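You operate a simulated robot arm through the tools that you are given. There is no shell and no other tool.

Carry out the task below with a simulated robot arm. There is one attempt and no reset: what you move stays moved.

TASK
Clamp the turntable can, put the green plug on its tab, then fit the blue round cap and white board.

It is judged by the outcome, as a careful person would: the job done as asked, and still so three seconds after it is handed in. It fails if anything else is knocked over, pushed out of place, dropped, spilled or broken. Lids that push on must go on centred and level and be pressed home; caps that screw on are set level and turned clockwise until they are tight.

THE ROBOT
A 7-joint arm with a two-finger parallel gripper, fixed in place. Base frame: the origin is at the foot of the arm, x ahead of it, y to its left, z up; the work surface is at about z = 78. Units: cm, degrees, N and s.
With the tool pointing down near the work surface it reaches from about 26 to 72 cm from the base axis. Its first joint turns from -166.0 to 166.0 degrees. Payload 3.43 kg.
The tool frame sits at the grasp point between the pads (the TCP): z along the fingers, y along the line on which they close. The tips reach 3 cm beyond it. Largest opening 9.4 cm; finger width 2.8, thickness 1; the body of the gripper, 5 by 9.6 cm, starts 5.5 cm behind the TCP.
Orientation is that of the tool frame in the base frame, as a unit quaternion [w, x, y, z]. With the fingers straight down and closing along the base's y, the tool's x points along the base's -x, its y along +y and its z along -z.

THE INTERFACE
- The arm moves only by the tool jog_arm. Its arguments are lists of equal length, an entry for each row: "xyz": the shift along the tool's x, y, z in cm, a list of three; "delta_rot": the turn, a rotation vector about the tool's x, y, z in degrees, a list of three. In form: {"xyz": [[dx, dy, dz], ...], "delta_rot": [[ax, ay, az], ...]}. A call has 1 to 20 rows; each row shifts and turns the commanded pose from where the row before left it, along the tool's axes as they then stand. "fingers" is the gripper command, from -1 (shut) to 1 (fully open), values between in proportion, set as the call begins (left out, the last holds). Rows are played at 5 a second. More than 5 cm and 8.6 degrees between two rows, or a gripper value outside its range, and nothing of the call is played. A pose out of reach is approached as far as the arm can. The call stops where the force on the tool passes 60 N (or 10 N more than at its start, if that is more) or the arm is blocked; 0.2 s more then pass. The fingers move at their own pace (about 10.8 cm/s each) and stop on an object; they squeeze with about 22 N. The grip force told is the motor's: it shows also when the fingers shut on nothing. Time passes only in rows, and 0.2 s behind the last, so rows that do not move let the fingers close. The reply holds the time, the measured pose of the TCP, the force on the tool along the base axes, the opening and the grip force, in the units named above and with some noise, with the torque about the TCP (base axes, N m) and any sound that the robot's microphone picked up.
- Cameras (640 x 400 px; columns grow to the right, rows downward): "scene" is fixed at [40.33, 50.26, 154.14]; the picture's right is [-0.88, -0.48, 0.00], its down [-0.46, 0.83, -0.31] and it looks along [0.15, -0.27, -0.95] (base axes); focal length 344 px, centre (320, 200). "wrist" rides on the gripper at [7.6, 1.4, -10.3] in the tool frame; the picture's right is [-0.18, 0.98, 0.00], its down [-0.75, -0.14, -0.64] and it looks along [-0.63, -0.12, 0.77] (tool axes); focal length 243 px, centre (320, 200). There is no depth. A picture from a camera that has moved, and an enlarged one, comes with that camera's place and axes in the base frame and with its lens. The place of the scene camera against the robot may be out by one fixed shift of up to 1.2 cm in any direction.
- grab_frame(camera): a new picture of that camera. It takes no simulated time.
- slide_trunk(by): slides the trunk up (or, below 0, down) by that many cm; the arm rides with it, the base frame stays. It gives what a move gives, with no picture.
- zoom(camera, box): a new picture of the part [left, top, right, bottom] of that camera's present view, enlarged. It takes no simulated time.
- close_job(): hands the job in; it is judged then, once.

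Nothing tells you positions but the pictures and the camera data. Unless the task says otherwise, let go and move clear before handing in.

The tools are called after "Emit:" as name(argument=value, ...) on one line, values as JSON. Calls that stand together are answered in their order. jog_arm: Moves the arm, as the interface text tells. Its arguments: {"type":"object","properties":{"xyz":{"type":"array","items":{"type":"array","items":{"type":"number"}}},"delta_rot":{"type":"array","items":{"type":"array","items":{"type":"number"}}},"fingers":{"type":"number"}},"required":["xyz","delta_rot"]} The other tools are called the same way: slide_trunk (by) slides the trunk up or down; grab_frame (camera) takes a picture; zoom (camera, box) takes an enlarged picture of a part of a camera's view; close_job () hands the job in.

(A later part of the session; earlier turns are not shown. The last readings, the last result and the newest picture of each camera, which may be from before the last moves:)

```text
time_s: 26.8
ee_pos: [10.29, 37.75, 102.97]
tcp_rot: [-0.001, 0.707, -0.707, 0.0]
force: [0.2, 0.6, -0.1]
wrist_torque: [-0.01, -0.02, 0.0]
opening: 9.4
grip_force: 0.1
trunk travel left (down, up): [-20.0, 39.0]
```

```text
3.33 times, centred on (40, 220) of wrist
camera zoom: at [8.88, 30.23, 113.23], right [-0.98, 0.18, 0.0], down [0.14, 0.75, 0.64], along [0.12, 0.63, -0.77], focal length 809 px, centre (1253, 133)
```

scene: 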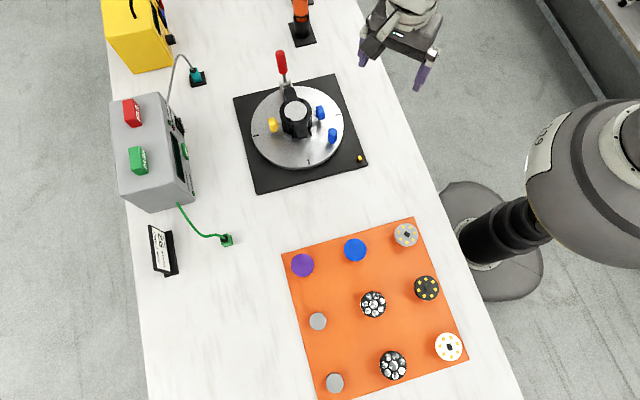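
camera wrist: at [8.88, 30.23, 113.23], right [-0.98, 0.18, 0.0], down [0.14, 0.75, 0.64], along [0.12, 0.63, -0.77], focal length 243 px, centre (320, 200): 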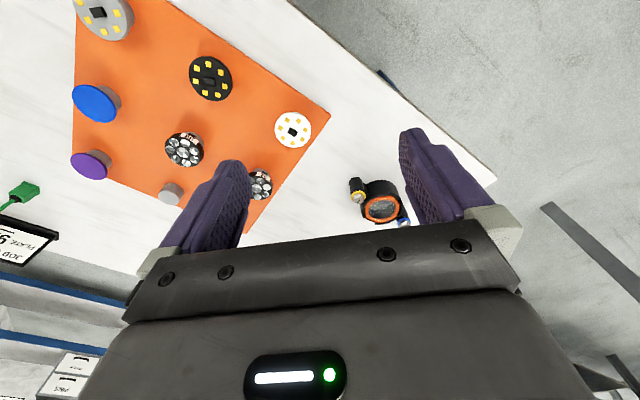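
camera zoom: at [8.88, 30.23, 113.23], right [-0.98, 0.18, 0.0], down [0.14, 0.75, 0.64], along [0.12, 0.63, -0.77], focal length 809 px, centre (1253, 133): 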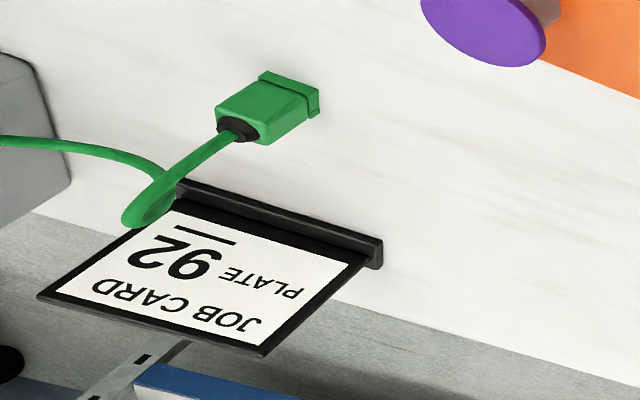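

The white board is near (14.8, 42.5) and is about the same diameter as the can's opening. I still need to find the can's tab, so I'll look at the turntable from the far left corner.

Emit:
jog_arm(xyz=[[0, 0, 0], [0, 0, 0], [0, 0, 0], [0, 0, 0], [0, 0, 0], [0, 0, 0], [0, 0, 0], [0, 0, 0], [0, 0, 0], [0, 0, 0], [0, 0, 0]], delta_rot=[[0, 0, 8.2], [0, 0, 8.2], [0, 0, 8.2], [0, 0, 8.2], [0, 0, 8.2], [0, 0, 8.2], [0, 0, 8.2], [0, 0, 8.2], [0, 0, 8.2], [0, 0, 8.2], [0, 0, 8]])

Emit:
jog_arm(xyz=[[-4.5, -1.2, 0], [-4.5, -1.2, 0], [-4.5, -1.2, 0], [-4.5, -1.2, 0], [-4.5, -1.2, 0], [-4.5, -1.2, 0], [-4.5, -1.2, 0], [-4.5, -1.2, 0], [-4.5, -1.2, 0], [-4.5, -1.2, 0], [-4.5, -1.2, 0], [-4.5, -1, 0]], delta_rot=[[0, 0, 0], [0, 0, 0], [0, 0, 0], [0, 0, 0], [0, 0, 0], [0, 0, 0], [0, 0, 0], [0, 0, 0], [0, 0, 0], [0, 0, 0], [0, 0, 0], [0, 0, 0]])

Emit:
jog_arm(xyz=[[0, 0, 0], [0, 0, 0], [0, 0, 0], [0, 0, 0], [0, 0, 0], [0, 0, 0], [0, 0, 0], [0, 0, 0], [0, 0, 0], [0, 0, 0], [0, 0, 0], [0, 0, 0], [0, 0, 0], [0, 0, 0], [0, 0, 0], [0, 0, 0], [0, 0, 0], [0, 0, 0]], delta_rot=[[0, 0, 8], [0, 0, 8], [0, 0, 8], [0, 0, 8], [0, 0, 8], [0, 0, 8], [0, 0, 8], [0, 0, 8], [0, 0, 8], [0, 0, 8], [0, 0, 8], [0, 0, 8], [0, 0, 8], [0, 0, 8], [0, 0, 8], [0, 0, 8], [0, 0, 7], [0, 0, 0]])

Emit:
grab_frame(camera="wrist")

Emit:
zoom(camera="wrist", box=[240, 80, 420, 240])

```text
time_s: 29.2
ee_pos: [10.46, 37.9, 103.0]
tcp_rot: [-0.001, 0.001, 1.0, 0.0]
force: [0.0, -0.4, -0.1]
wrist_torque: [0.0, 0.05, 0.01]
opening: 9.43
grip_force: 0.0
trunk travel left (down, up): [-20.0, 39.0]
```

```text
time_s: 31.8
ee_pos: [64.63, 23.53, 103.18]
tcp_rot: [-0.001, 0.0, 1.0, 0.0]
force: [0.0, 0.8, 0.8]
wrist_torque: [0.01, 0.03, 0.01]
opening: 9.4
grip_force: 0.1
trunk travel left (down, up): [-20.0, 39.0]
```

```text
time_s: 35.6
ee_pos: [64.49, 23.53, 102.88]
tcp_rot: [0.0, 0.924, 0.383, 0.0]
force: [-0.5, -0.3, 0.0]
wrist_torque: [-0.01, -0.02, 0.01]
opening: 9.41
grip_force: 0.0
trunk travel left (down, up): [-20.0, 39.0]
```

```text
taken
camera wrist: at [70.89, 27.95, 113.22], right [0.56, -0.83, 0.0], down [-0.63, -0.43, 0.64], along [-0.53, -0.36, -0.77], focal length 243 px, centre (320, 200)
```

wrist: 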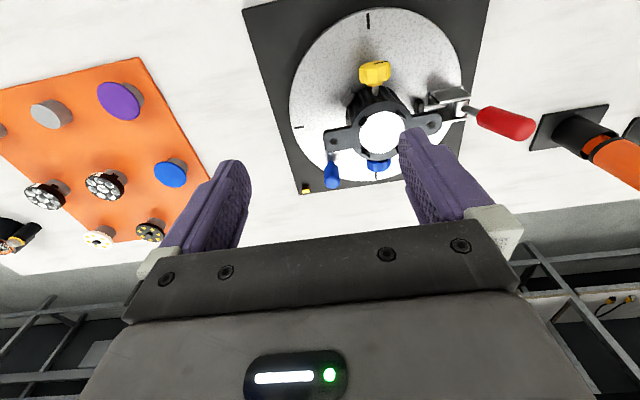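

```text
2.50 times, centred on (330, 160) of wrist
camera zoom: at [70.89, 27.95, 113.22], right [0.56, -0.83, 0.0], down [-0.63, -0.43, 0.64], along [-0.53, -0.36, -0.77], focal length 606 px, centre (295, 300)
```

zoom: 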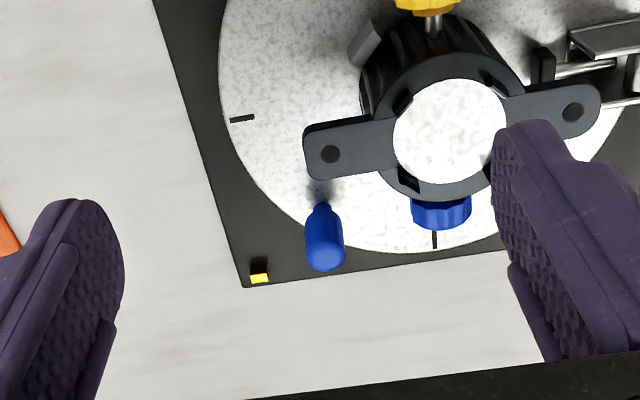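

I'll magnify the can top and its sides in this view, looking for the tab and the seat.

Emit:
zoom(camera="wrist", box=[320, 50, 450, 190])

Emit:
zoom(camera="wrist", box=[340, 50, 400, 110])

Emit:
zoom(camera="wrist", box=[70, 60, 200, 200])

```text
2.86 times, centred on (385, 120) of wrist
camera zoom: at [70.89, 27.95, 113.22], right [0.56, -0.83, 0.0], down [-0.63, -0.43, 0.64], along [-0.53, -0.36, -0.77], focal length 693 px, centre (134, 429)
```

zoom: 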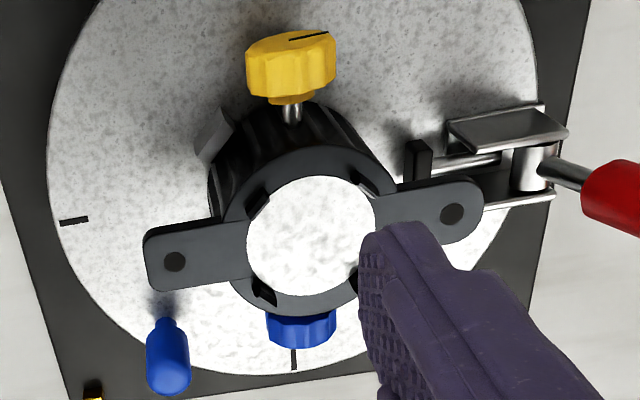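

```text
6.67 times, centred on (370, 80) of wrist
camera zoom: at [70.89, 27.95, 113.22], right [0.56, -0.83, 0.0], down [-0.63, -0.43, 0.64], along [-0.53, -0.36, -0.77], focal length 1618 px, centre (-13, 1000)
```

zoom: 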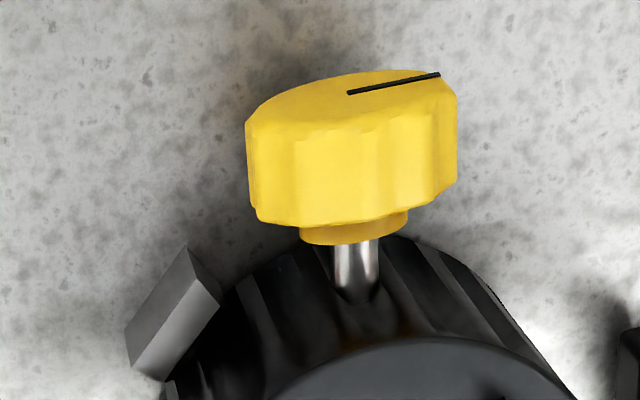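

```text
2.86 times, centred on (135, 130) of wrist
camera zoom: at [70.89, 27.95, 113.22], right [0.56, -0.83, 0.0], down [-0.63, -0.43, 0.64], along [-0.53, -0.36, -0.77], focal length 693 px, centre (849, 400)
```

zoom: 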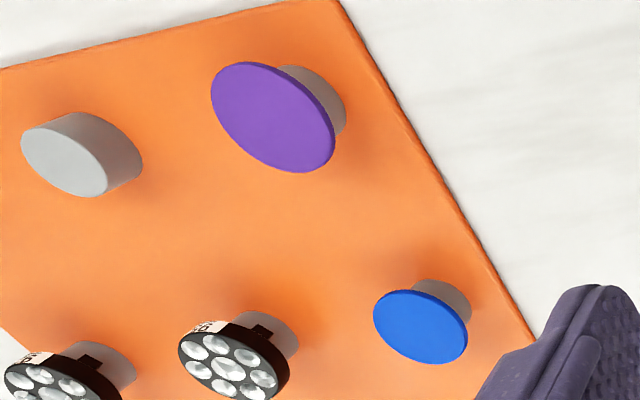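

No tab visible yet. I'll zoom tightly on the remaining rib sections and around the ears.

Emit:
zoom(camera="wrist", box=[370, 70, 450, 130])

Emit:
zoom(camera="wrist", box=[310, 100, 410, 190])

Emit:
zoom(camera="scene", box=[270, 80, 320, 140])

```text
6.67 times, centred on (410, 100) of wrist
camera zoom: at [70.89, 27.95, 113.22], right [0.56, -0.83, 0.0], down [-0.63, -0.43, 0.64], along [-0.53, -0.36, -0.77], focal length 1618 px, centre (-280, 867)
```

zoom: 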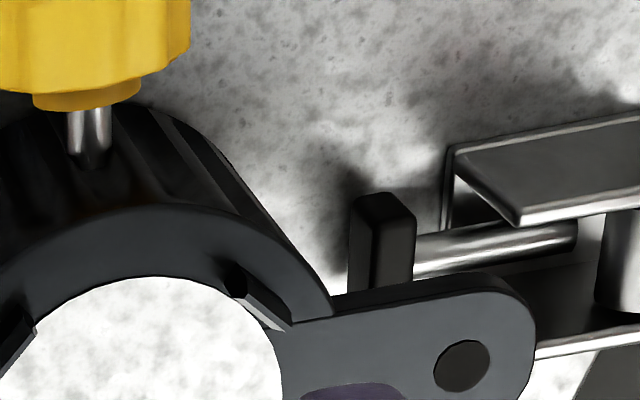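

```text
4.44 times, centred on (360, 145) of wrist
camera zoom: at [70.89, 27.95, 113.22], right [0.56, -0.83, 0.0], down [-0.63, -0.43, 0.64], along [-0.53, -0.36, -0.77], focal length 1078 px, centre (142, 444)
```

zoom: 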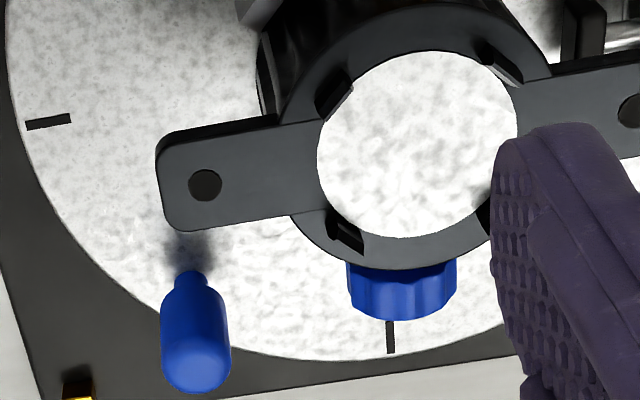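

```text
6.67 times, centred on (295, 110) of scene
camera zoom: at [40.33, 50.26, 154.14], right [-0.88, -0.48, 0.0], down [-0.46, 0.83, -0.31], along [0.15, -0.27, -0.95], focal length 2291 px, centre (487, 800)
```

zoom: 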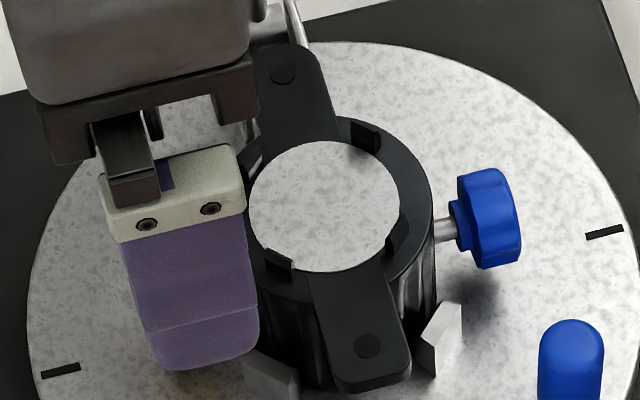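

The seat and flange top both triangulate to z of about 87.2. There's a small yellow piece on the base plate's corner, which might be the tab, so I'll zoom in on it.

Emit:
zoom(camera="wrist", box=[290, 170, 330, 205])

Emit:
zoom(camera="scene", box=[345, 145, 375, 170])

Emit:
zoom(camera="scene", box=[180, 60, 215, 95])

```text
11.43 times, centred on (310, 188) of wrist
camera zoom: at [70.89, 27.95, 113.22], right [0.56, -0.83, 0.0], down [-0.63, -0.43, 0.64], along [-0.53, -0.36, -0.77], focal length 2773 px, centre (434, 343)
```

zoom: 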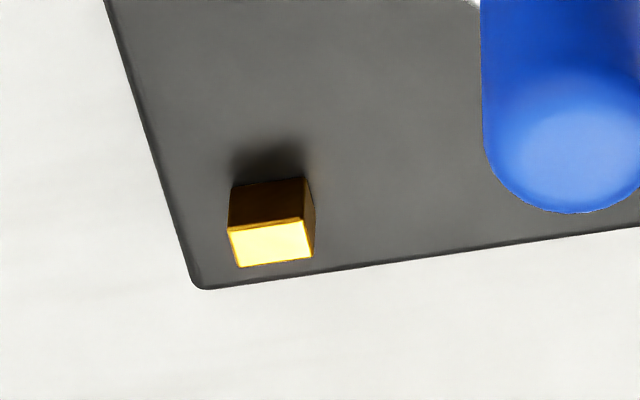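

```text
16.00 times, centred on (360, 158) of scene
camera zoom: at [40.33, 50.26, 154.14], right [-0.88, -0.48, 0.0], down [-0.46, 0.83, -0.31], along [0.15, -0.27, -0.95], focal length 5498 px, centre (-320, 880)
```

zoom: 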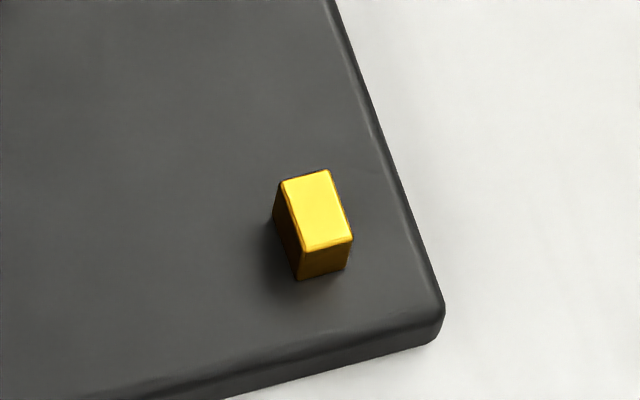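

```text
11.43 times, centred on (198, 78) of scene
camera zoom: at [40.33, 50.26, 154.14], right [-0.88, -0.48, 0.0], down [-0.46, 0.83, -0.31], along [0.15, -0.27, -0.95], focal length 3927 px, centre (1720, 1600)
```

zoom: 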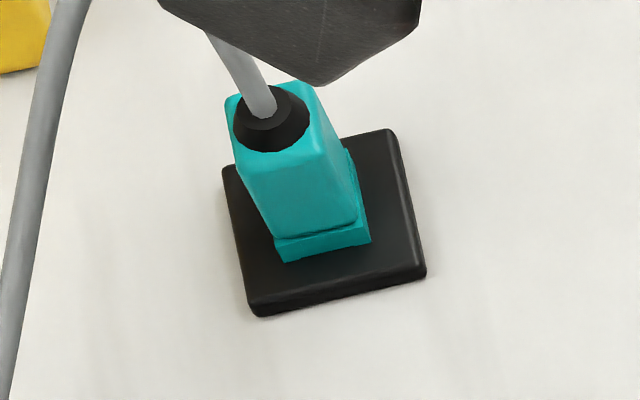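

The gold block on the base plate corner, near (48.7, 15.8), must be the tab for the green plug. The turntable's centre is (65.1, 15.45) with its blue peg at (55.6, 15.5); since the toggle handle tip at (74, 6.7, 91.5) is at the limit of reach, I will use the peg to turn the table 90° and bring the toggle nearer.

Emit:
jog_arm(xyz=[[0, 0, 0], [0, 0, 0], [0, 0, 0], [0, 0, 0], [0, 0, 0], [0, 0, 0], [0, 0, 0], [0, 0, 0], [0, 0, 0], [0, 0, 0], [0, 0, 0], [0, 0, 0], [0, 0, 0], [0, 0, 0], [0, 0, 0], [0, 0, 0], [0, 0, 0], [0, 0, 0]], delta_rot=[[0, 0, -8], [0, 0, -8], [0, 0, -8], [0, 0, -8], [0, 0, -8], [0, 0, -8], [0, 0, -8], [0, 0, -8], [0, 0, -8], [0, 0, -8], [0, 0, -8], [0, 0, -8], [0, 0, -8], [0, 0, -8], [0, 0, -8], [0, 0, -8], [0, 0, -7], [0, 0, 0]])

Emit:
jog_arm(xyz=[[3, -3, 0], [3, -3, 0], [3, -2, 2], [0, 0, 3], [0, 0, 0]], delta_rot=[[0, 0, 0], [0, 0, 0], [0, 0, 0], [0, 0, 0], [0, 0, 0]], fingers=-0.3)

Emit:
grab_frame(camera="wrist")

Emit:
grab_frame(camera="scene")

```text
time_s: 39.4
ee_pos: [64.55, 23.58, 102.92]
tcp_rot: [0.0, -0.002, 1.0, -0.001]
force: [0.6, 0.3, 0.0]
wrist_torque: [-0.01, 0.0, 0.0]
opening: 9.4
grip_force: 0.0
trunk travel left (down, up): [-20.0, 39.0]
```

```text
time_s: 40.6
ee_pos: [55.64, 15.53, 97.93]
tcp_rot: [0.0, 0.0, 1.0, 0.0]
force: [0.6, 0.8, 0.6]
wrist_torque: [-0.05, 0.01, -0.01]
opening: 3.3
grip_force: 0.2
trunk travel left (down, up): [-20.0, 39.0]
```

```text
taken
camera wrist: at [48.0, 17.03, 108.19], right [0.18, 0.98, 0.0], down [0.75, -0.14, 0.64], along [0.63, -0.12, -0.77], focal length 243 px, centre (320, 200)
```

wrist: 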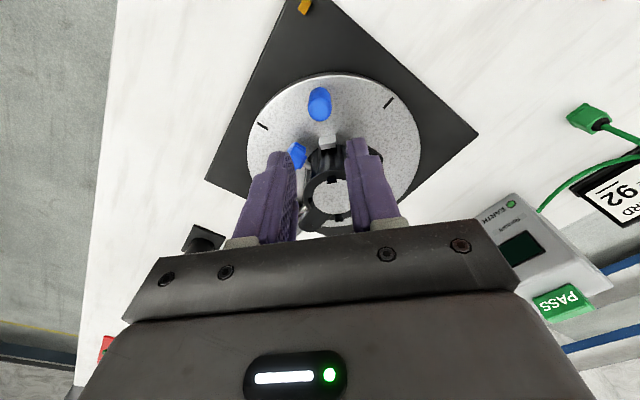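

```text
taken
```

scene: 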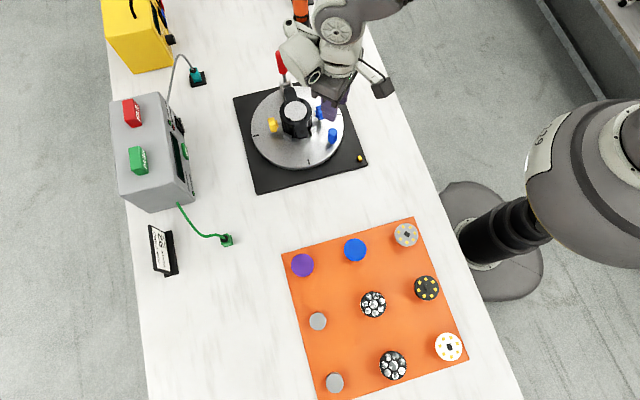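

The gripper is above the peg, which I take to be at (55.4, 15.5) with its top at z 86.5. I'll lower with the fingers open around it and check.

Emit:
jog_arm(xyz=[[0.2, 0, 4], [0, 0, 4], [0, 0, 2], [0, 0, 2], [0, 0, 0]], delta_rot=[[0, 0, 0], [0, 0, 0], [0, 0, 0], [0, 0, 0], [0, 0, 0]])

Emit:
grab_frame(camera="wrist")

Emit:
zoom(camera="scene", box=[262, 74, 372, 164])

```text
time_s: 41.8
ee_pos: [55.21, 15.55, 85.95]
tcp_rot: [0.0, 0.0, 1.0, 0.001]
force: [-0.1, 1.1, 0.4]
wrist_torque: [0.0, -0.02, 0.01]
opening: 3.28
grip_force: 0.1
trunk travel left (down, up): [-20.0, 39.0]
```

```text
taken
camera wrist: at [47.71, 17.03, 96.29], right [0.18, 0.98, 0.0], down [0.75, -0.14, 0.64], along [0.63, -0.12, -0.77], focal length 243 px, centre (320, 200)
```

wrist: 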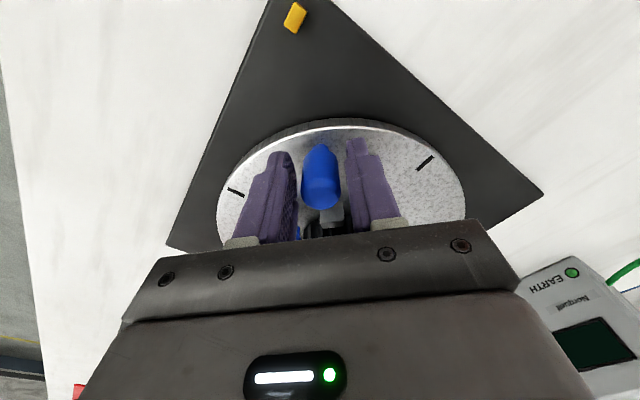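

```text
4.44 times, centred on (317, 119) of scene
camera zoom: at [40.33, 50.26, 154.14], right [-0.88, -0.48, 0.0], down [-0.46, 0.83, -0.31], along [0.15, -0.27, -0.95], focal length 1527 px, centre (333, 560)
```

zoom: 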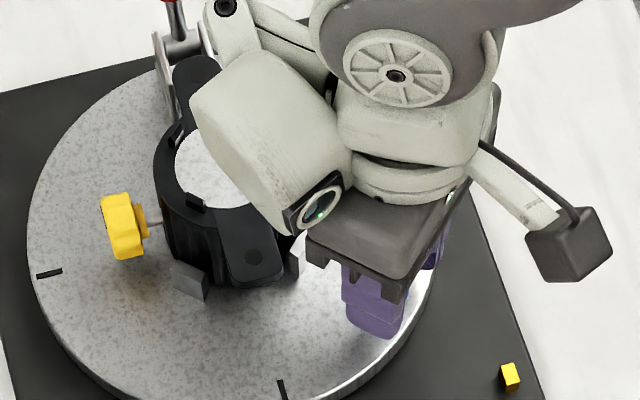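

The peg sits centred between the fingers, so I'll close on it.

Emit:
jog_arm(xyz=[[0, 0, 0.3], [0, 0, 0], [0, 0, 0]], delta_rot=[[0, 0, 0], [0, 0, 0], [0, 0, 0]], fingers=-1)

Emit:
jog_arm(xyz=[[0, 0.3, 0], [-0.02, 0.6, 0], [-0.04, 0.6, 0]], delta_rot=[[0, 0, 1.8], [0, 0, 3.6], [0, 0, 3.6]])

Emit:
grab_frame(camera="scene")

```text
time_s: 42.6
ee_pos: [55.38, 15.59, 85.98]
tcp_rot: [0.002, 0.0, 1.0, 0.001]
force: [3.8, 0.4, 30.4]
wrist_torque: [-0.26, 0.86, -0.06]
opening: 2.13
grip_force: 44.8
trunk travel left (down, up): [-20.0, 39.0]
```

```text
time_s: 43.4
ee_pos: [55.5, 17.0, 85.86]
tcp_rot: [0.002, 0.08, 0.997, 0.0]
force: [9.1, -2.1, 37.7]
wrist_torque: [-0.54, -0.35, 0.04]
opening: 2.15
grip_force: 45.1
trunk travel left (down, up): [-20.0, 39.0]
```

```text
taken
```

scene: 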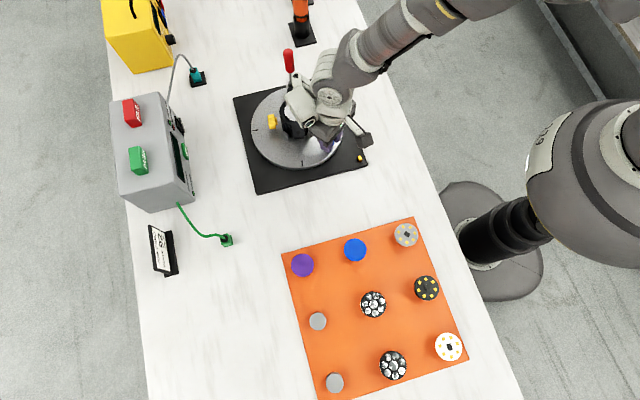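

The table turns with the peg. There's an upward contact force on the tips, so I'll lift slightly to relieve it and carry on around the circle.

Emit:
jog_arm(xyz=[[0, 0, -0.3], [-0.06, 1.05, 0], [-0.06, 1.05, 0], [-0.06, 1.05, 0], [-0.06, 1.05, 0], [-0.06, 1.05, 0]], delta_rot=[[0, 0, 0], [0, 0, 6.3], [0, 0, 6.3], [0, 0, 6.3], [0, 0, 6.3], [0, 0, 6.3]])

Emit:
zoom(camera="scene", box=[222, 44, 382, 204])

```text
time_s: 44.8
ee_pos: [57.53, 21.75, 85.89]
tcp_rot: [-0.002, 0.347, 0.938, -0.001]
force: [4.7, -4.9, -4.4]
wrist_torque: [0.54, -0.13, -0.02]
opening: 2.16
grip_force: 44.8
trunk travel left (down, up): [-20.0, 39.0]
```

```text
2.50 times, centred on (302, 124) of scene
camera zoom: at [40.33, 50.26, 154.14], right [-0.88, -0.48, 0.0], down [-0.46, 0.83, -0.31], along [0.15, -0.27, -0.95], focal length 859 px, centre (365, 390)
```

zoom: 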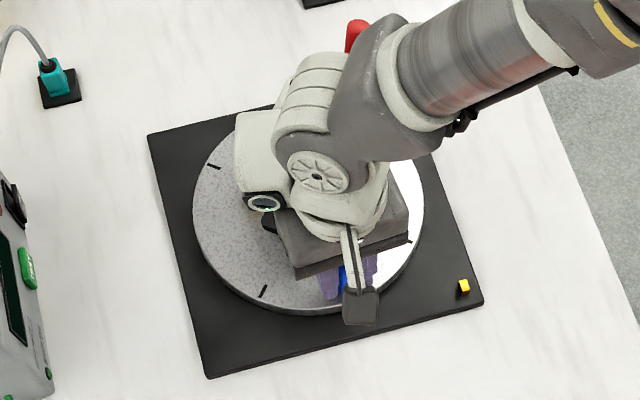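

It's turned about 40° smoothly. Continuing for another 50°.

Emit:
jog_arm(xyz=[[-0.06, 1.06, 0], [-0.06, 1.06, 0], [-0.06, 1.06, 0], [-0.06, 1.06, 0], [-0.06, 1.06, 0], [-0.06, 1.06, 0], [-0.06, 1.06, 0], [-0.06, 1.06, 0], [0, 0, 0]], delta_rot=[[0, 0, 6.2], [0, 0, 6.2], [0, 0, 6.2], [0, 0, 6.2], [0, 0, 6.2], [0, 0, 6.2], [0, 0, 6.2], [0, 0, 6.2], [0, 0, 0]])

Emit:
zoom(camera="scene", box=[222, 44, 382, 204])

```text
time_s: 46.8
ee_pos: [65.22, 25.13, 85.94]
tcp_rot: [0.0, 0.708, 0.706, -0.001]
force: [-1.5, -2.1, -20.3]
wrist_torque: [0.63, -0.47, -0.01]
opening: 2.16
grip_force: 44.6
trunk travel left (down, up): [-20.0, 39.0]
```

```text
2.50 times, centred on (302, 124) of scene
camera zoom: at [40.33, 50.26, 154.14], right [-0.88, -0.48, 0.0], down [-0.46, 0.83, -0.31], along [0.15, -0.27, -0.95], focal length 859 px, centre (365, 390)
```

zoom: 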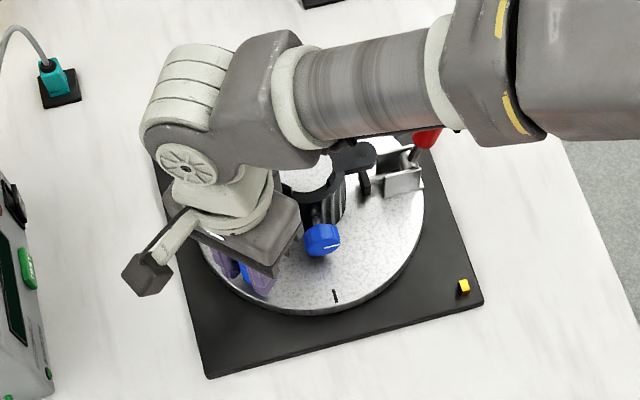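

The table has turned 90° and the toggle is now on the robot's side. I'll release the peg and rise.

Emit:
jog_arm(xyz=[[0, 0, 0], [0, 0, 0], [0, 0, -4], [0, 0, -4], [0, 0, -4], [0, 0, -4], [0, 0, 0]], delta_rot=[[0, 0, 0], [0, 0, 0], [0, 0, 0], [0, 0, 0], [0, 0, 0], [0, 0, 0], [0, 0, 0]], fingers=-0.2)

Emit:
jog_arm(xyz=[[0, 0, 0], [0, 0, 0], [0, 0, 0], [0, 0, 0], [0, 0, 0], [0, 0, 0], [0, 0, 0], [0, 0, 0], [0, 0, 0], [0, 0, 0], [0, 0, 0], [4, -2, 0], [4, -4, 0], [4, -4, 0], [4, -4, 0], [4, 0, 0], [4, 0, 0], [0, 0, 0]], delta_rot=[[0, 0, -8.2], [0, 0, -8.2], [0, 0, -8.2], [0, 0, -8.2], [0, 0, -8.2], [0, 0, -8.2], [0, 0, -8.2], [0, 0, -8.2], [0, 0, -8.2], [0, 0, -8.2], [0, 0, -8], [0, 0, 0], [0, 0, 0], [0, 0, 0], [0, 0, 0], [0, 0, 0], [0, 0, 0], [0, 0, 0]])

Emit:
grab_frame(camera="wrist")

Emit:
zoom(camera="wrist", box=[230, 70, 410, 240])

Emit:
zoom(camera="scene", box=[222, 44, 382, 204])

```text
time_s: 48.4
ee_pos: [65.19, 25.33, 101.8]
tcp_rot: [0.001, 0.708, 0.706, 0.001]
force: [0.5, 0.1, 0.5]
wrist_torque: [0.01, 0.0, -0.03]
opening: 3.78
grip_force: 0.0
trunk travel left (down, up): [-20.0, 39.0]
```

```text
refused: row 13 steps farther than a row can; nothing moved
```

```text
taken
camera wrist: at [66.56, 32.88, 112.21], right [0.98, -0.19, 0.0], down [-0.14, -0.75, 0.64], along [-0.12, -0.63, -0.77], focal length 243 px, centre (320, 200)
```

wrist: 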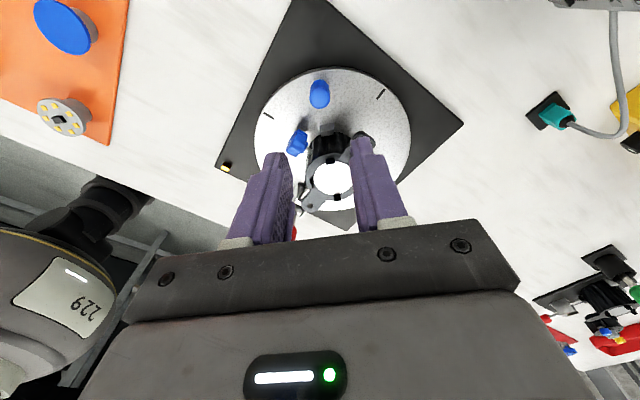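

```text
2.35 times, centred on (320, 155) of wrist
camera zoom: at [66.56, 32.88, 112.21], right [0.98, -0.19, 0.0], down [-0.14, -0.75, 0.64], along [-0.12, -0.63, -0.77], focal length 571 px, centre (320, 306)
```

zoom: 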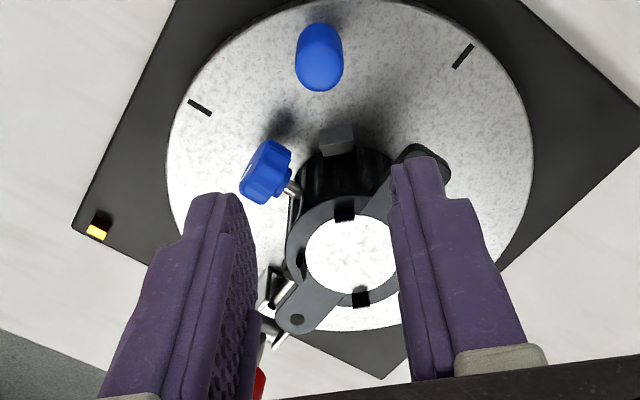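

```text
2.50 times, centred on (302, 124) of scene
camera zoom: at [40.33, 50.26, 154.14], right [-0.88, -0.48, 0.0], down [-0.46, 0.83, -0.31], along [0.15, -0.27, -0.95], focal length 859 px, centre (365, 390)
```

zoom: 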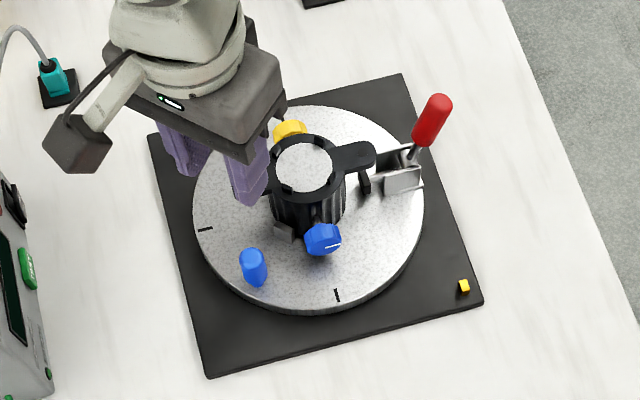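

Toggle hub should now be at (58.2, 8.8, 84.5) and the handle tip at (56.3, 6.5, 91.5). I'll get a side view of it.

Emit:
jog_arm(xyz=[[0, 0, 0], [0, 0, 0], [0, 0, 0], [0, 0, 0], [0, 0, 0], [0, 0, 0], [0.5, -4, 0], [0.5, -4, 0], [0.5, -4, 0], [0.5, -4, 0], [0, 0, 0]], delta_rot=[[0, 0, -7.5], [0, 0, -7.5], [0, 0, -7.5], [0, 0, -7.5], [0, 0, -7.5], [0, 0, -7.5], [0, 0, 0], [0, 0, 0], [0, 0, 0], [0, 0, 0], [0, 0, 0]], fingers=1)

Emit:
grab_frame(camera="wrist")

Emit:
zoom(camera="wrist", box=[230, 70, 410, 240])

```text
time_s: 50.8
ee_pos: [52.29, 15.21, 101.99]
tcp_rot: [0.0, 0.384, 0.923, 0.0]
force: [0.0, -0.1, 0.9]
wrist_torque: [-0.03, 0.0, 0.02]
opening: 9.42
grip_force: 0.1
trunk travel left (down, up): [-20.0, 39.0]
```

```text
taken
camera wrist: at [47.84, 21.65, 112.28], right [0.83, 0.56, 0.0], down [0.43, -0.63, 0.64], along [0.36, -0.53, -0.77], focal length 243 px, centre (320, 200)
```

wrist: 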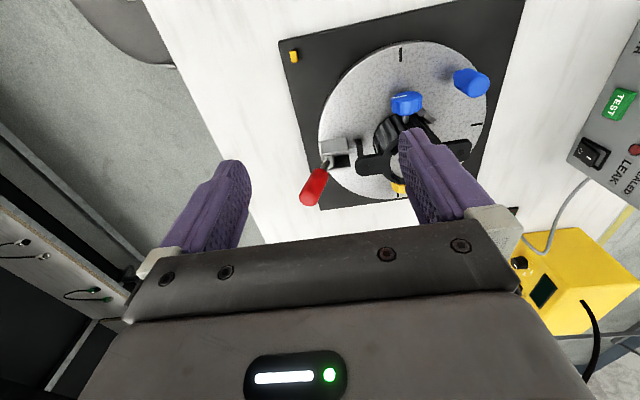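

```text
2.35 times, centred on (320, 155) of wrist
camera zoom: at [47.84, 21.65, 112.28], right [0.83, 0.56, 0.0], down [0.43, -0.63, 0.64], along [0.36, -0.53, -0.77], focal length 571 px, centre (320, 306)
```

zoom: 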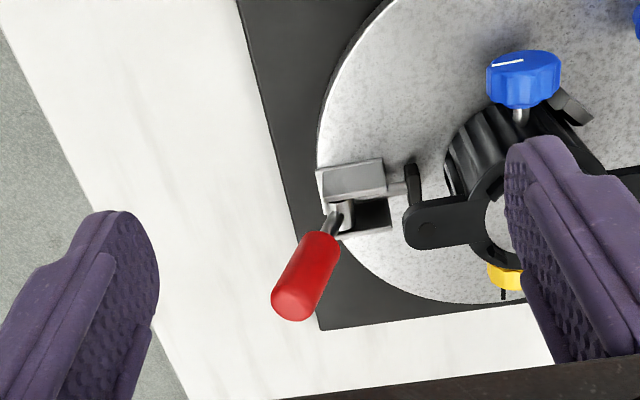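

Emit:
zoom(camera="wrist", box=[295, 120, 385, 215])

```text
4.21 times, centred on (340, 168) of wrist
camera zoom: at [47.84, 21.65, 112.28], right [0.83, 0.56, 0.0], down [0.43, -0.63, 0.64], along [0.36, -0.53, -0.77], focal length 1022 px, centre (236, 337)
```

zoom: 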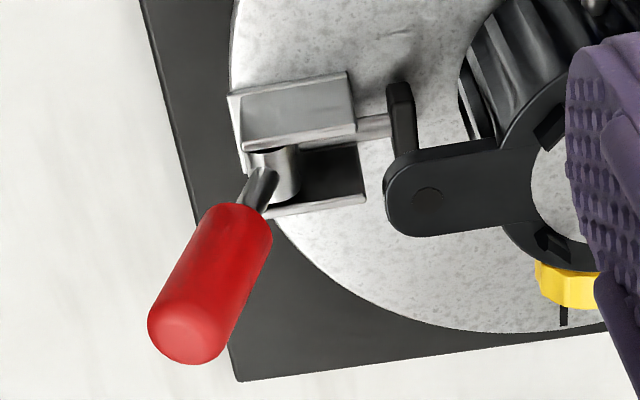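

The handle's hub is at the outer end of the channel. I'll try gently pushing the handle outward and down with closed fingers from its inner side, watching the force.

Emit:
jog_arm(xyz=[[-4.45, 0.35, 0], [-4.45, 0.35, 0], [0, 0, 4], [0, 0, 3], [0, 0, 0]], delta_rot=[[0, 0, 0], [0, 0, 0], [0, 0, 0], [0, 0, 0], [0, 0, 0]], fingers=-1)

Emit:
grab_frame(camera="wrist")

Emit:
zoom(camera="scene", box=[262, 44, 382, 164])

```text
time_s: 52.0
ee_pos: [59.22, 9.76, 94.86]
tcp_rot: [0.001, 0.383, 0.924, 0.0]
force: [-0.6, -0.5, -0.1]
wrist_torque: [0.01, 0.04, 0.02]
opening: 0.0
grip_force: 21.3
trunk travel left (down, up): [-20.0, 39.0]
```

```text
taken
camera wrist: at [54.77, 16.13, 105.13], right [0.83, 0.56, 0.0], down [0.43, -0.63, 0.64], along [0.36, -0.53, -0.77], focal length 243 px, centre (320, 200)
```

wrist: 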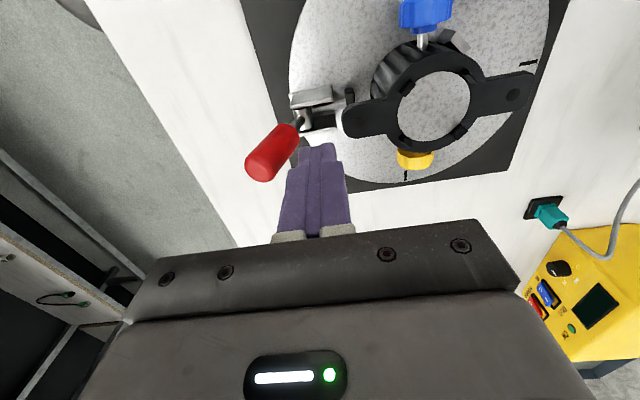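

```text
3.33 times, centred on (322, 104) of scene
camera zoom: at [40.33, 50.26, 154.14], right [-0.88, -0.48, 0.0], down [-0.46, 0.83, -0.31], along [0.15, -0.27, -0.95], focal length 1145 px, centre (313, 520)
```

zoom: 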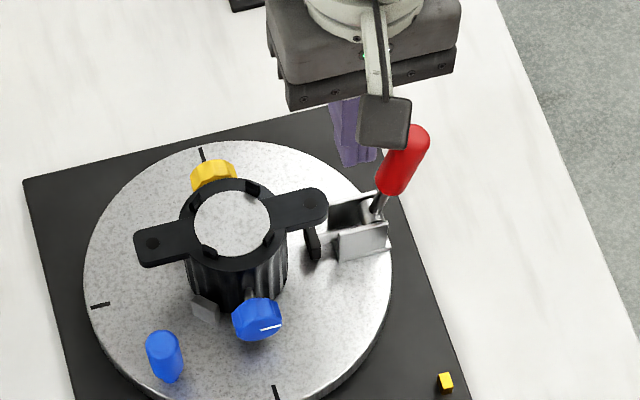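

Fingers are inside the handle. I'll lower a bit and push outward in small steps.

Emit:
jog_arm(xyz=[[0, 0, 2], [0, 0, 1.4], [0, -0.5, 0], [0, -0.5, 0], [0, -0.5, 0], [0, -0.5, 0]], delta_rot=[[0, 0, 0], [0, 0, 0], [0, 0, 0], [0, 0, 0], [0, 0, 0], [0, 0, 0]])

Emit:
grab_frame(camera="wrist")

```text
time_s: 53.4
ee_pos: [57.83, 8.12, 91.52]
tcp_rot: [-0.001, 0.383, 0.924, 0.0]
force: [0.5, 0.7, 0.3]
wrist_torque: [0.01, -0.02, 0.04]
opening: 0.0
grip_force: 21.8
trunk travel left (down, up): [-20.0, 39.0]
```

```text
taken
camera wrist: at [53.43, 14.56, 101.89], right [0.83, 0.56, 0.0], down [0.43, -0.63, 0.64], along [0.36, -0.53, -0.77], focal length 243 px, centre (320, 200)
```

wrist: 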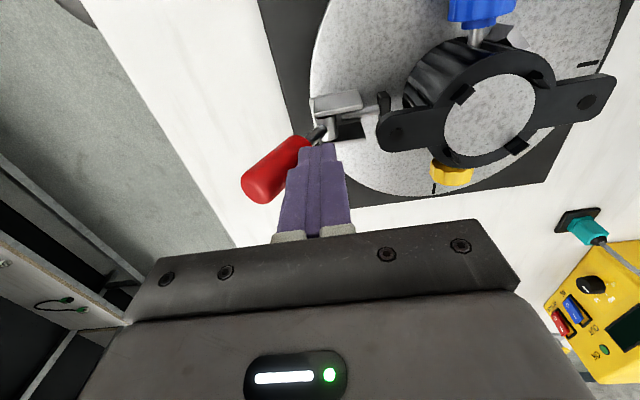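

The handle moves outward and the pad advances toward the can, so this is the right direction. I'll continue outward and then press down.

Emit:
jog_arm(xyz=[[0, -0.7, 0], [0, -0.7, 0], [0, -0.7, 0], [0, -0.7, 0], [0, 0, 0]], delta_rot=[[0, 0, 0], [0, 0, 0], [0, 0, 0], [0, 0, 0], [0, 0, 0]])

Emit:
grab_frame(camera="wrist")

Emit:
zoom(camera="scene", box=[262, 44, 382, 164])

```text
time_s: 54.6
ee_pos: [55.78, 6.04, 91.53]
tcp_rot: [0.001, 0.384, 0.923, 0.0]
force: [0.1, 0.0, -0.4]
wrist_torque: [-0.02, 0.01, -0.01]
opening: 0.0
grip_force: 22.1
trunk travel left (down, up): [-20.0, 39.0]
```

```text
taken
camera wrist: at [51.4, 12.49, 101.9], right [0.83, 0.56, 0.0], down [0.43, -0.63, 0.64], along [0.36, -0.53, -0.77], focal length 243 px, centre (320, 200)
```

wrist: 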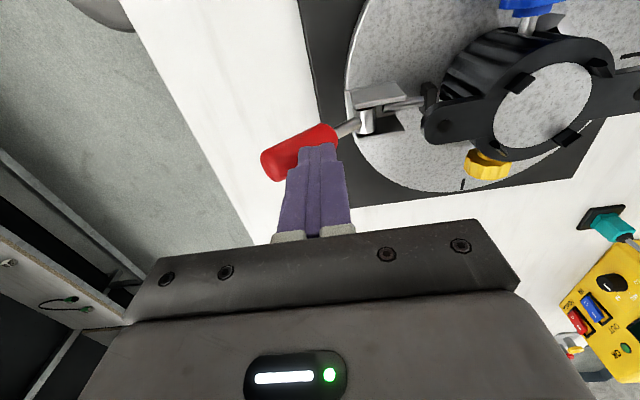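

```text
3.33 times, centred on (322, 104) of scene
camera zoom: at [40.33, 50.26, 154.14], right [-0.88, -0.48, 0.0], down [-0.46, 0.83, -0.31], along [0.15, -0.27, -0.95], focal length 1145 px, centre (313, 520)
```

zoom: 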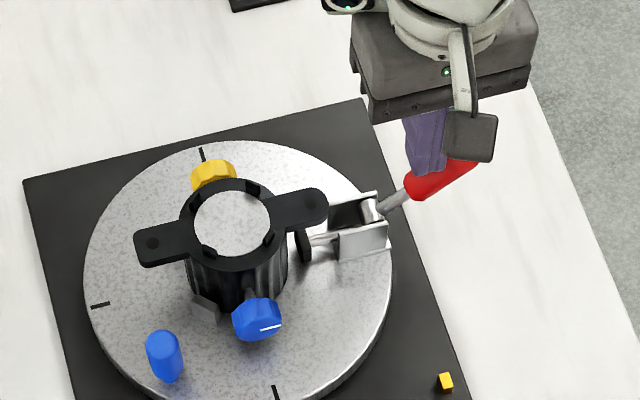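

The handle is now low and leaning outward, with the pad near the can. I'll press down on it until it locks.

Emit:
jog_arm(xyz=[[0, -0.6, 0.5], [0, -0.3, 0.7], [0, 0, 0.7], [0, 0, 0.7], [0, 0, 0.5]], delta_rot=[[0, 0, 0], [0, 0, 0], [0, 0, 0], [0, 0, 0], [0, 0, 0]])

Emit:
grab_frame(camera="wrist")

Emit:
zoom(camera="scene", box=[262, 44, 382, 164])

```text
time_s: 55.8
ee_pos: [55.11, 5.48, 88.49]
tcp_rot: [0.0, 0.384, 0.923, 0.0]
force: [0.0, 0.2, 0.2]
wrist_torque: [0.02, -0.04, 0.01]
opening: 0.01
grip_force: 22.3
trunk travel left (down, up): [-20.0, 39.0]
```

```text
taken
camera wrist: at [50.72, 11.91, 98.75], right [0.83, 0.56, 0.0], down [0.43, -0.63, 0.64], along [0.36, -0.53, -0.77], focal length 243 px, centre (320, 200)
```

wrist: 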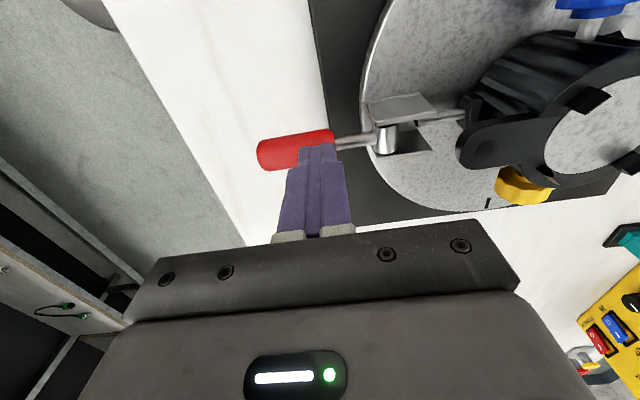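

```text
3.33 times, centred on (322, 104) of scene
camera zoom: at [40.33, 50.26, 154.14], right [-0.88, -0.48, 0.0], down [-0.46, 0.83, -0.31], along [0.15, -0.27, -0.95], focal length 1145 px, centre (313, 520)
```

zoom: 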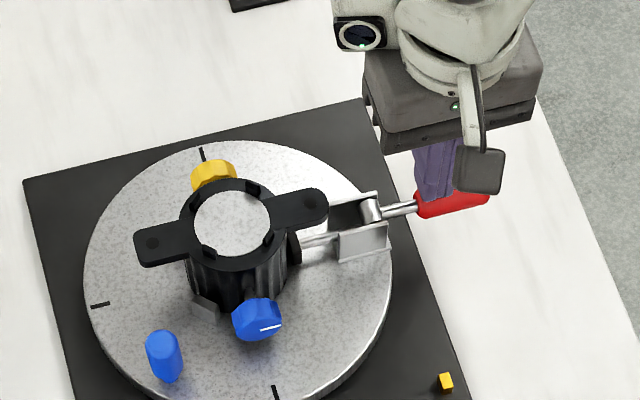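

The handle is nearly horizontal and the pad is near the can. I'll continue down till I feel it lock.

Emit:
jog_arm(xyz=[[0, 0, 0.4], [0, 0, 0.4], [0, 0, 0.4], [0, 0, 0.4], [0, 0, 0.4]], delta_rot=[[0, 0, 0], [0, 0, 0], [0, 0, 0], [0, 0, 0], [0, 0, 0]])

Emit:
zoom(camera="scene", box=[262, 44, 382, 164])

Emit:
zoom(camera="wrist", box=[240, 60, 480, 210])

```text
time_s: 56.6
ee_pos: [55.27, 5.3, 87.95]
tcp_rot: [0.007, 0.383, 0.924, 0.004]
force: [-9.7, -5.8, 37.8]
wrist_torque: [-0.1, 0.24, 0.18]
opening: 0.0
grip_force: 21.9
trunk travel left (down, up): [-20.0, 39.0]
stopped in row 4: the force on the tool passed its limit at 67 N (the readings are from after the stop); the commanded pose is now the measured one
```

```text
3.33 times, centred on (322, 104) of scene
camera zoom: at [40.33, 50.26, 154.14], right [-0.88, -0.48, 0.0], down [-0.46, 0.83, -0.31], along [0.15, -0.27, -0.95], focal length 1145 px, centre (313, 520)
```

zoom: 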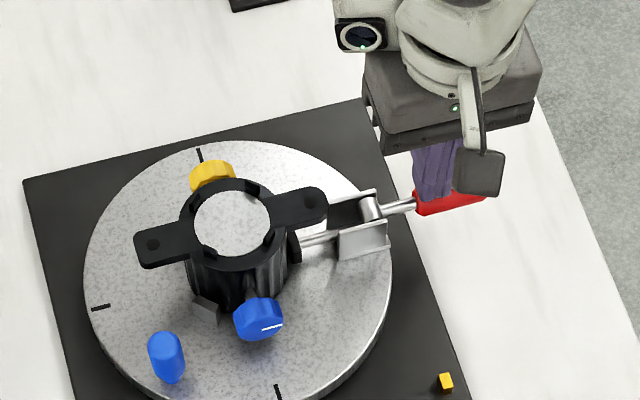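

```text
2.67 times, centred on (360, 135) of wrist
camera zoom: at [50.77, 11.73, 98.31], right [0.83, 0.56, 0.01], down [0.42, -0.63, 0.65], along [0.37, -0.53, -0.76], focal length 647 px, centre (213, 373)
```

zoom: 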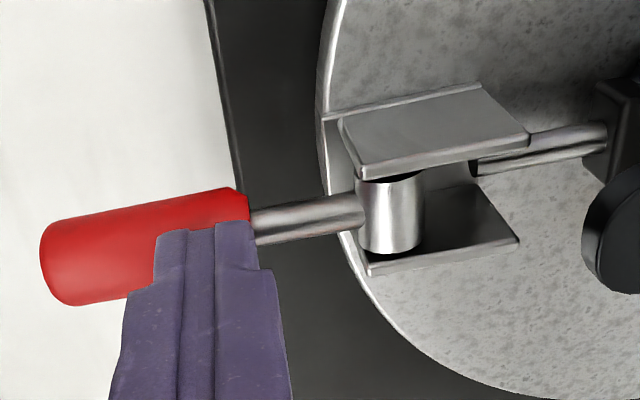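

The handle is hard down at its stop with 67 N. I'll lift away and check that it stays and that the pad is against the can.

Emit:
jog_arm(xyz=[[0, 0, -2], [0, 0, -4], [0, 0, -4], [4, 2, -2], [4, 0, 0], [0, 0, 0]], delta_rot=[[0, 0, 0], [0, 0, 0], [0, 0, 0], [0, 0, 0], [0, 0, 0], [0, 0, 0]])

Emit:
zoom(camera="scene", box=[262, 44, 382, 164])

Emit:
grab_frame(camera="wrist")

Emit:
zoom(camera="wrist", box=[290, 60, 470, 220])

```text
time_s: 58.0
ee_pos: [51.37, 12.85, 99.37]
tcp_rot: [0.004, 0.383, 0.924, 0.002]
force: [-0.6, -0.3, -0.1]
wrist_torque: [-0.05, -0.01, -0.03]
opening: 0.01
grip_force: 22.1
trunk travel left (down, up): [-20.0, 39.0]
```

```text
3.33 times, centred on (322, 104) of scene
camera zoom: at [40.33, 50.26, 154.14], right [-0.88, -0.48, 0.0], down [-0.46, 0.83, -0.31], along [0.15, -0.27, -0.95], focal length 1145 px, centre (313, 520)
```

zoom: 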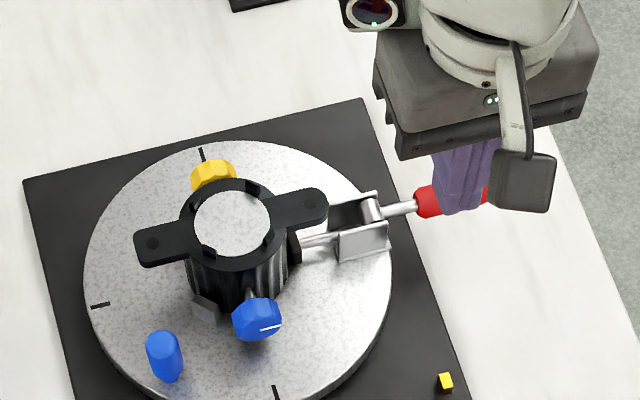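

```text
taken
camera wrist: at [46.74, 19.18, 109.72], right [0.83, 0.56, 0.01], down [0.43, -0.63, 0.65], along [0.37, -0.53, -0.76], focal length 243 px, centre (320, 200)
```

wrist: 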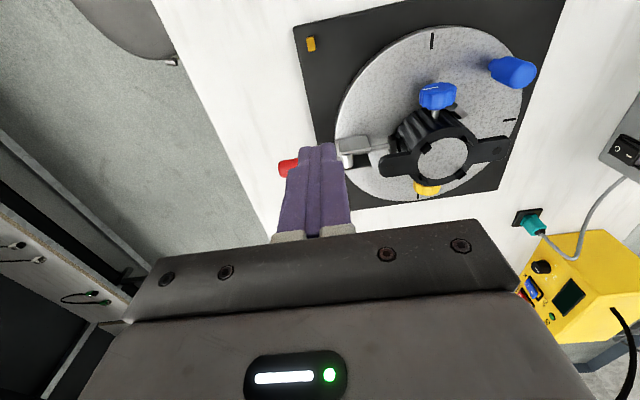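

```text
2.50 times, centred on (380, 140) of wrist
camera zoom: at [46.74, 19.18, 109.72], right [0.83, 0.56, 0.01], down [0.43, -0.63, 0.65], along [0.37, -0.53, -0.76], focal length 606 px, centre (170, 350)
```

zoom: 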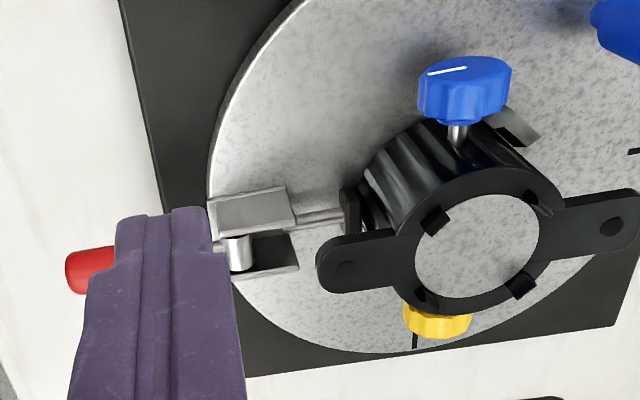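

Emit:
zoom(camera="wrist", box=[360, 110, 430, 170])

Emit:
zoom(camera="scene", box=[290, 90, 320, 120])

```text
6.67 times, centred on (395, 140) of wrist
camera zoom: at [46.74, 19.18, 109.72], right [0.83, 0.56, 0.01], down [0.43, -0.63, 0.65], along [0.37, -0.53, -0.76], focal length 1618 px, centre (-180, 600)
```

zoom: 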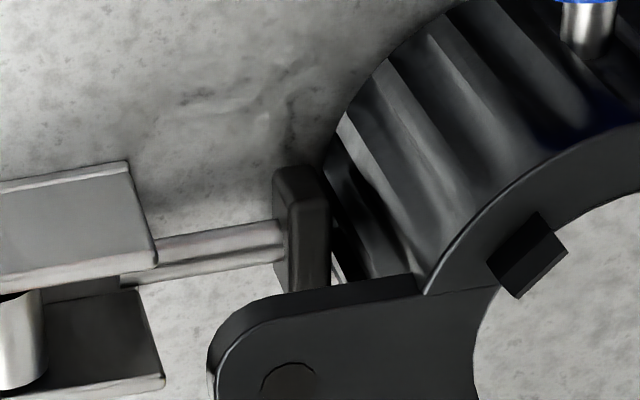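

```text
13.33 times, centred on (305, 105) of scene
camera zoom: at [40.33, 50.26, 154.14], right [-0.88, -0.48, 0.0], down [-0.46, 0.83, -0.31], along [0.15, -0.27, -0.95], focal length 4582 px, centre (520, 1467)
```

zoom: 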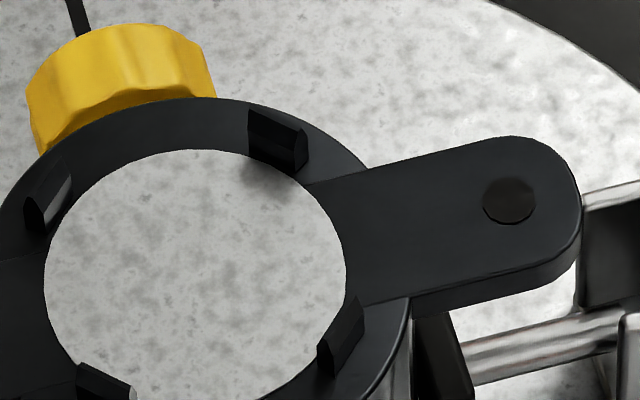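

The pad is bearing on the can, so it's clamped. Next is the green plug near (65, 47); I'll move over and view it closely.

Emit:
jog_arm(xyz=[[0, 0, -2], [0, 0, 0], [0, 0, 0], [0, 0, 0], [0, 0, 0], [0, 0, 0]], delta_rot=[[0, 0, -7.5], [0, 0, -7.5], [0, 0, -7.5], [0, 0, -7.5], [0, 0, -7.5], [0, 0, -7.5]], fingers=1)

Emit:
jog_arm(xyz=[[0, 4.5, 0], [0, 4.5, 0], [0, 4.5, 0], [0, 4.5, 0], [0, 4.5, 0], [0, 4.5, 0], [0, 4, 0], [0, 0, 0]], delta_rot=[[0, 0, 0], [0, 0, 0], [0, 0, 0], [0, 0, 0], [0, 0, 0], [0, 0, 0], [0, 0, 0], [0, 0, 0]])

Emit:
grab_frame(camera="wrist")

Emit:
zoom(camera="wrist", box=[260, 60, 400, 230])

```text
time_s: 59.4
ee_pos: [51.26, 12.72, 101.56]
tcp_rot: [0.004, 0.0, 1.0, -0.001]
force: [-0.5, 0.0, 0.0]
wrist_torque: [0.0, 0.01, 0.0]
opening: 9.41
grip_force: 0.0
trunk travel left (down, up): [-20.0, 39.0]
```

```text
time_s: 61.2
ee_pos: [51.17, 43.35, 101.63]
tcp_rot: [0.003, 0.001, 1.0, 0.0]
force: [0.5, -0.3, 0.6]
wrist_torque: [0.01, 0.01, 0.03]
opening: 9.41
grip_force: 0.1
trunk travel left (down, up): [-20.0, 39.0]
```

```text
taken
camera wrist: at [43.5, 44.79, 111.91], right [0.19, 0.98, 0.0], down [0.75, -0.14, 0.65], along [0.64, -0.12, -0.76], focal length 243 px, centre (320, 200)
```

wrist: 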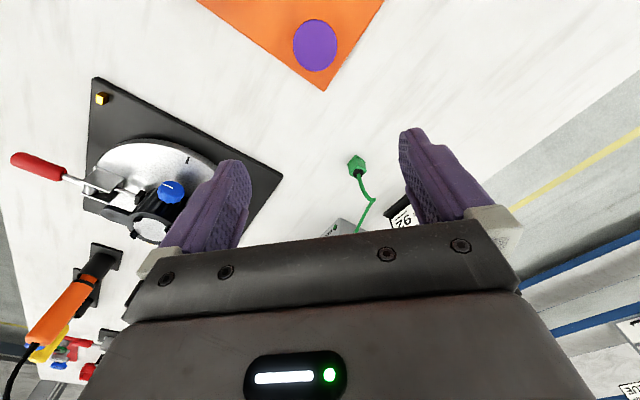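

```text
2.35 times, centred on (330, 145) of wrist
camera zoom: at [43.5, 44.79, 111.91], right [0.19, 0.98, 0.0], down [0.75, -0.14, 0.65], along [0.64, -0.12, -0.76], focal length 571 px, centre (296, 329)
```

zoom: 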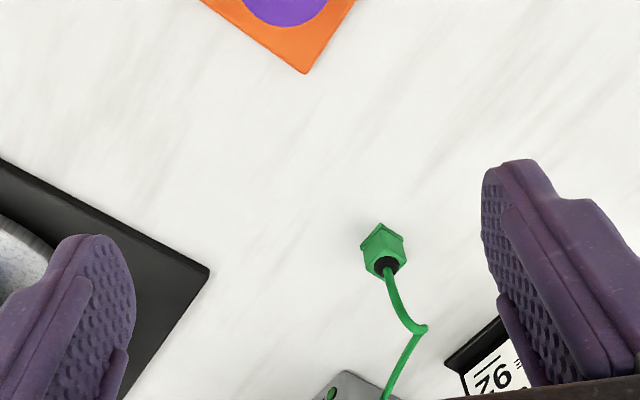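

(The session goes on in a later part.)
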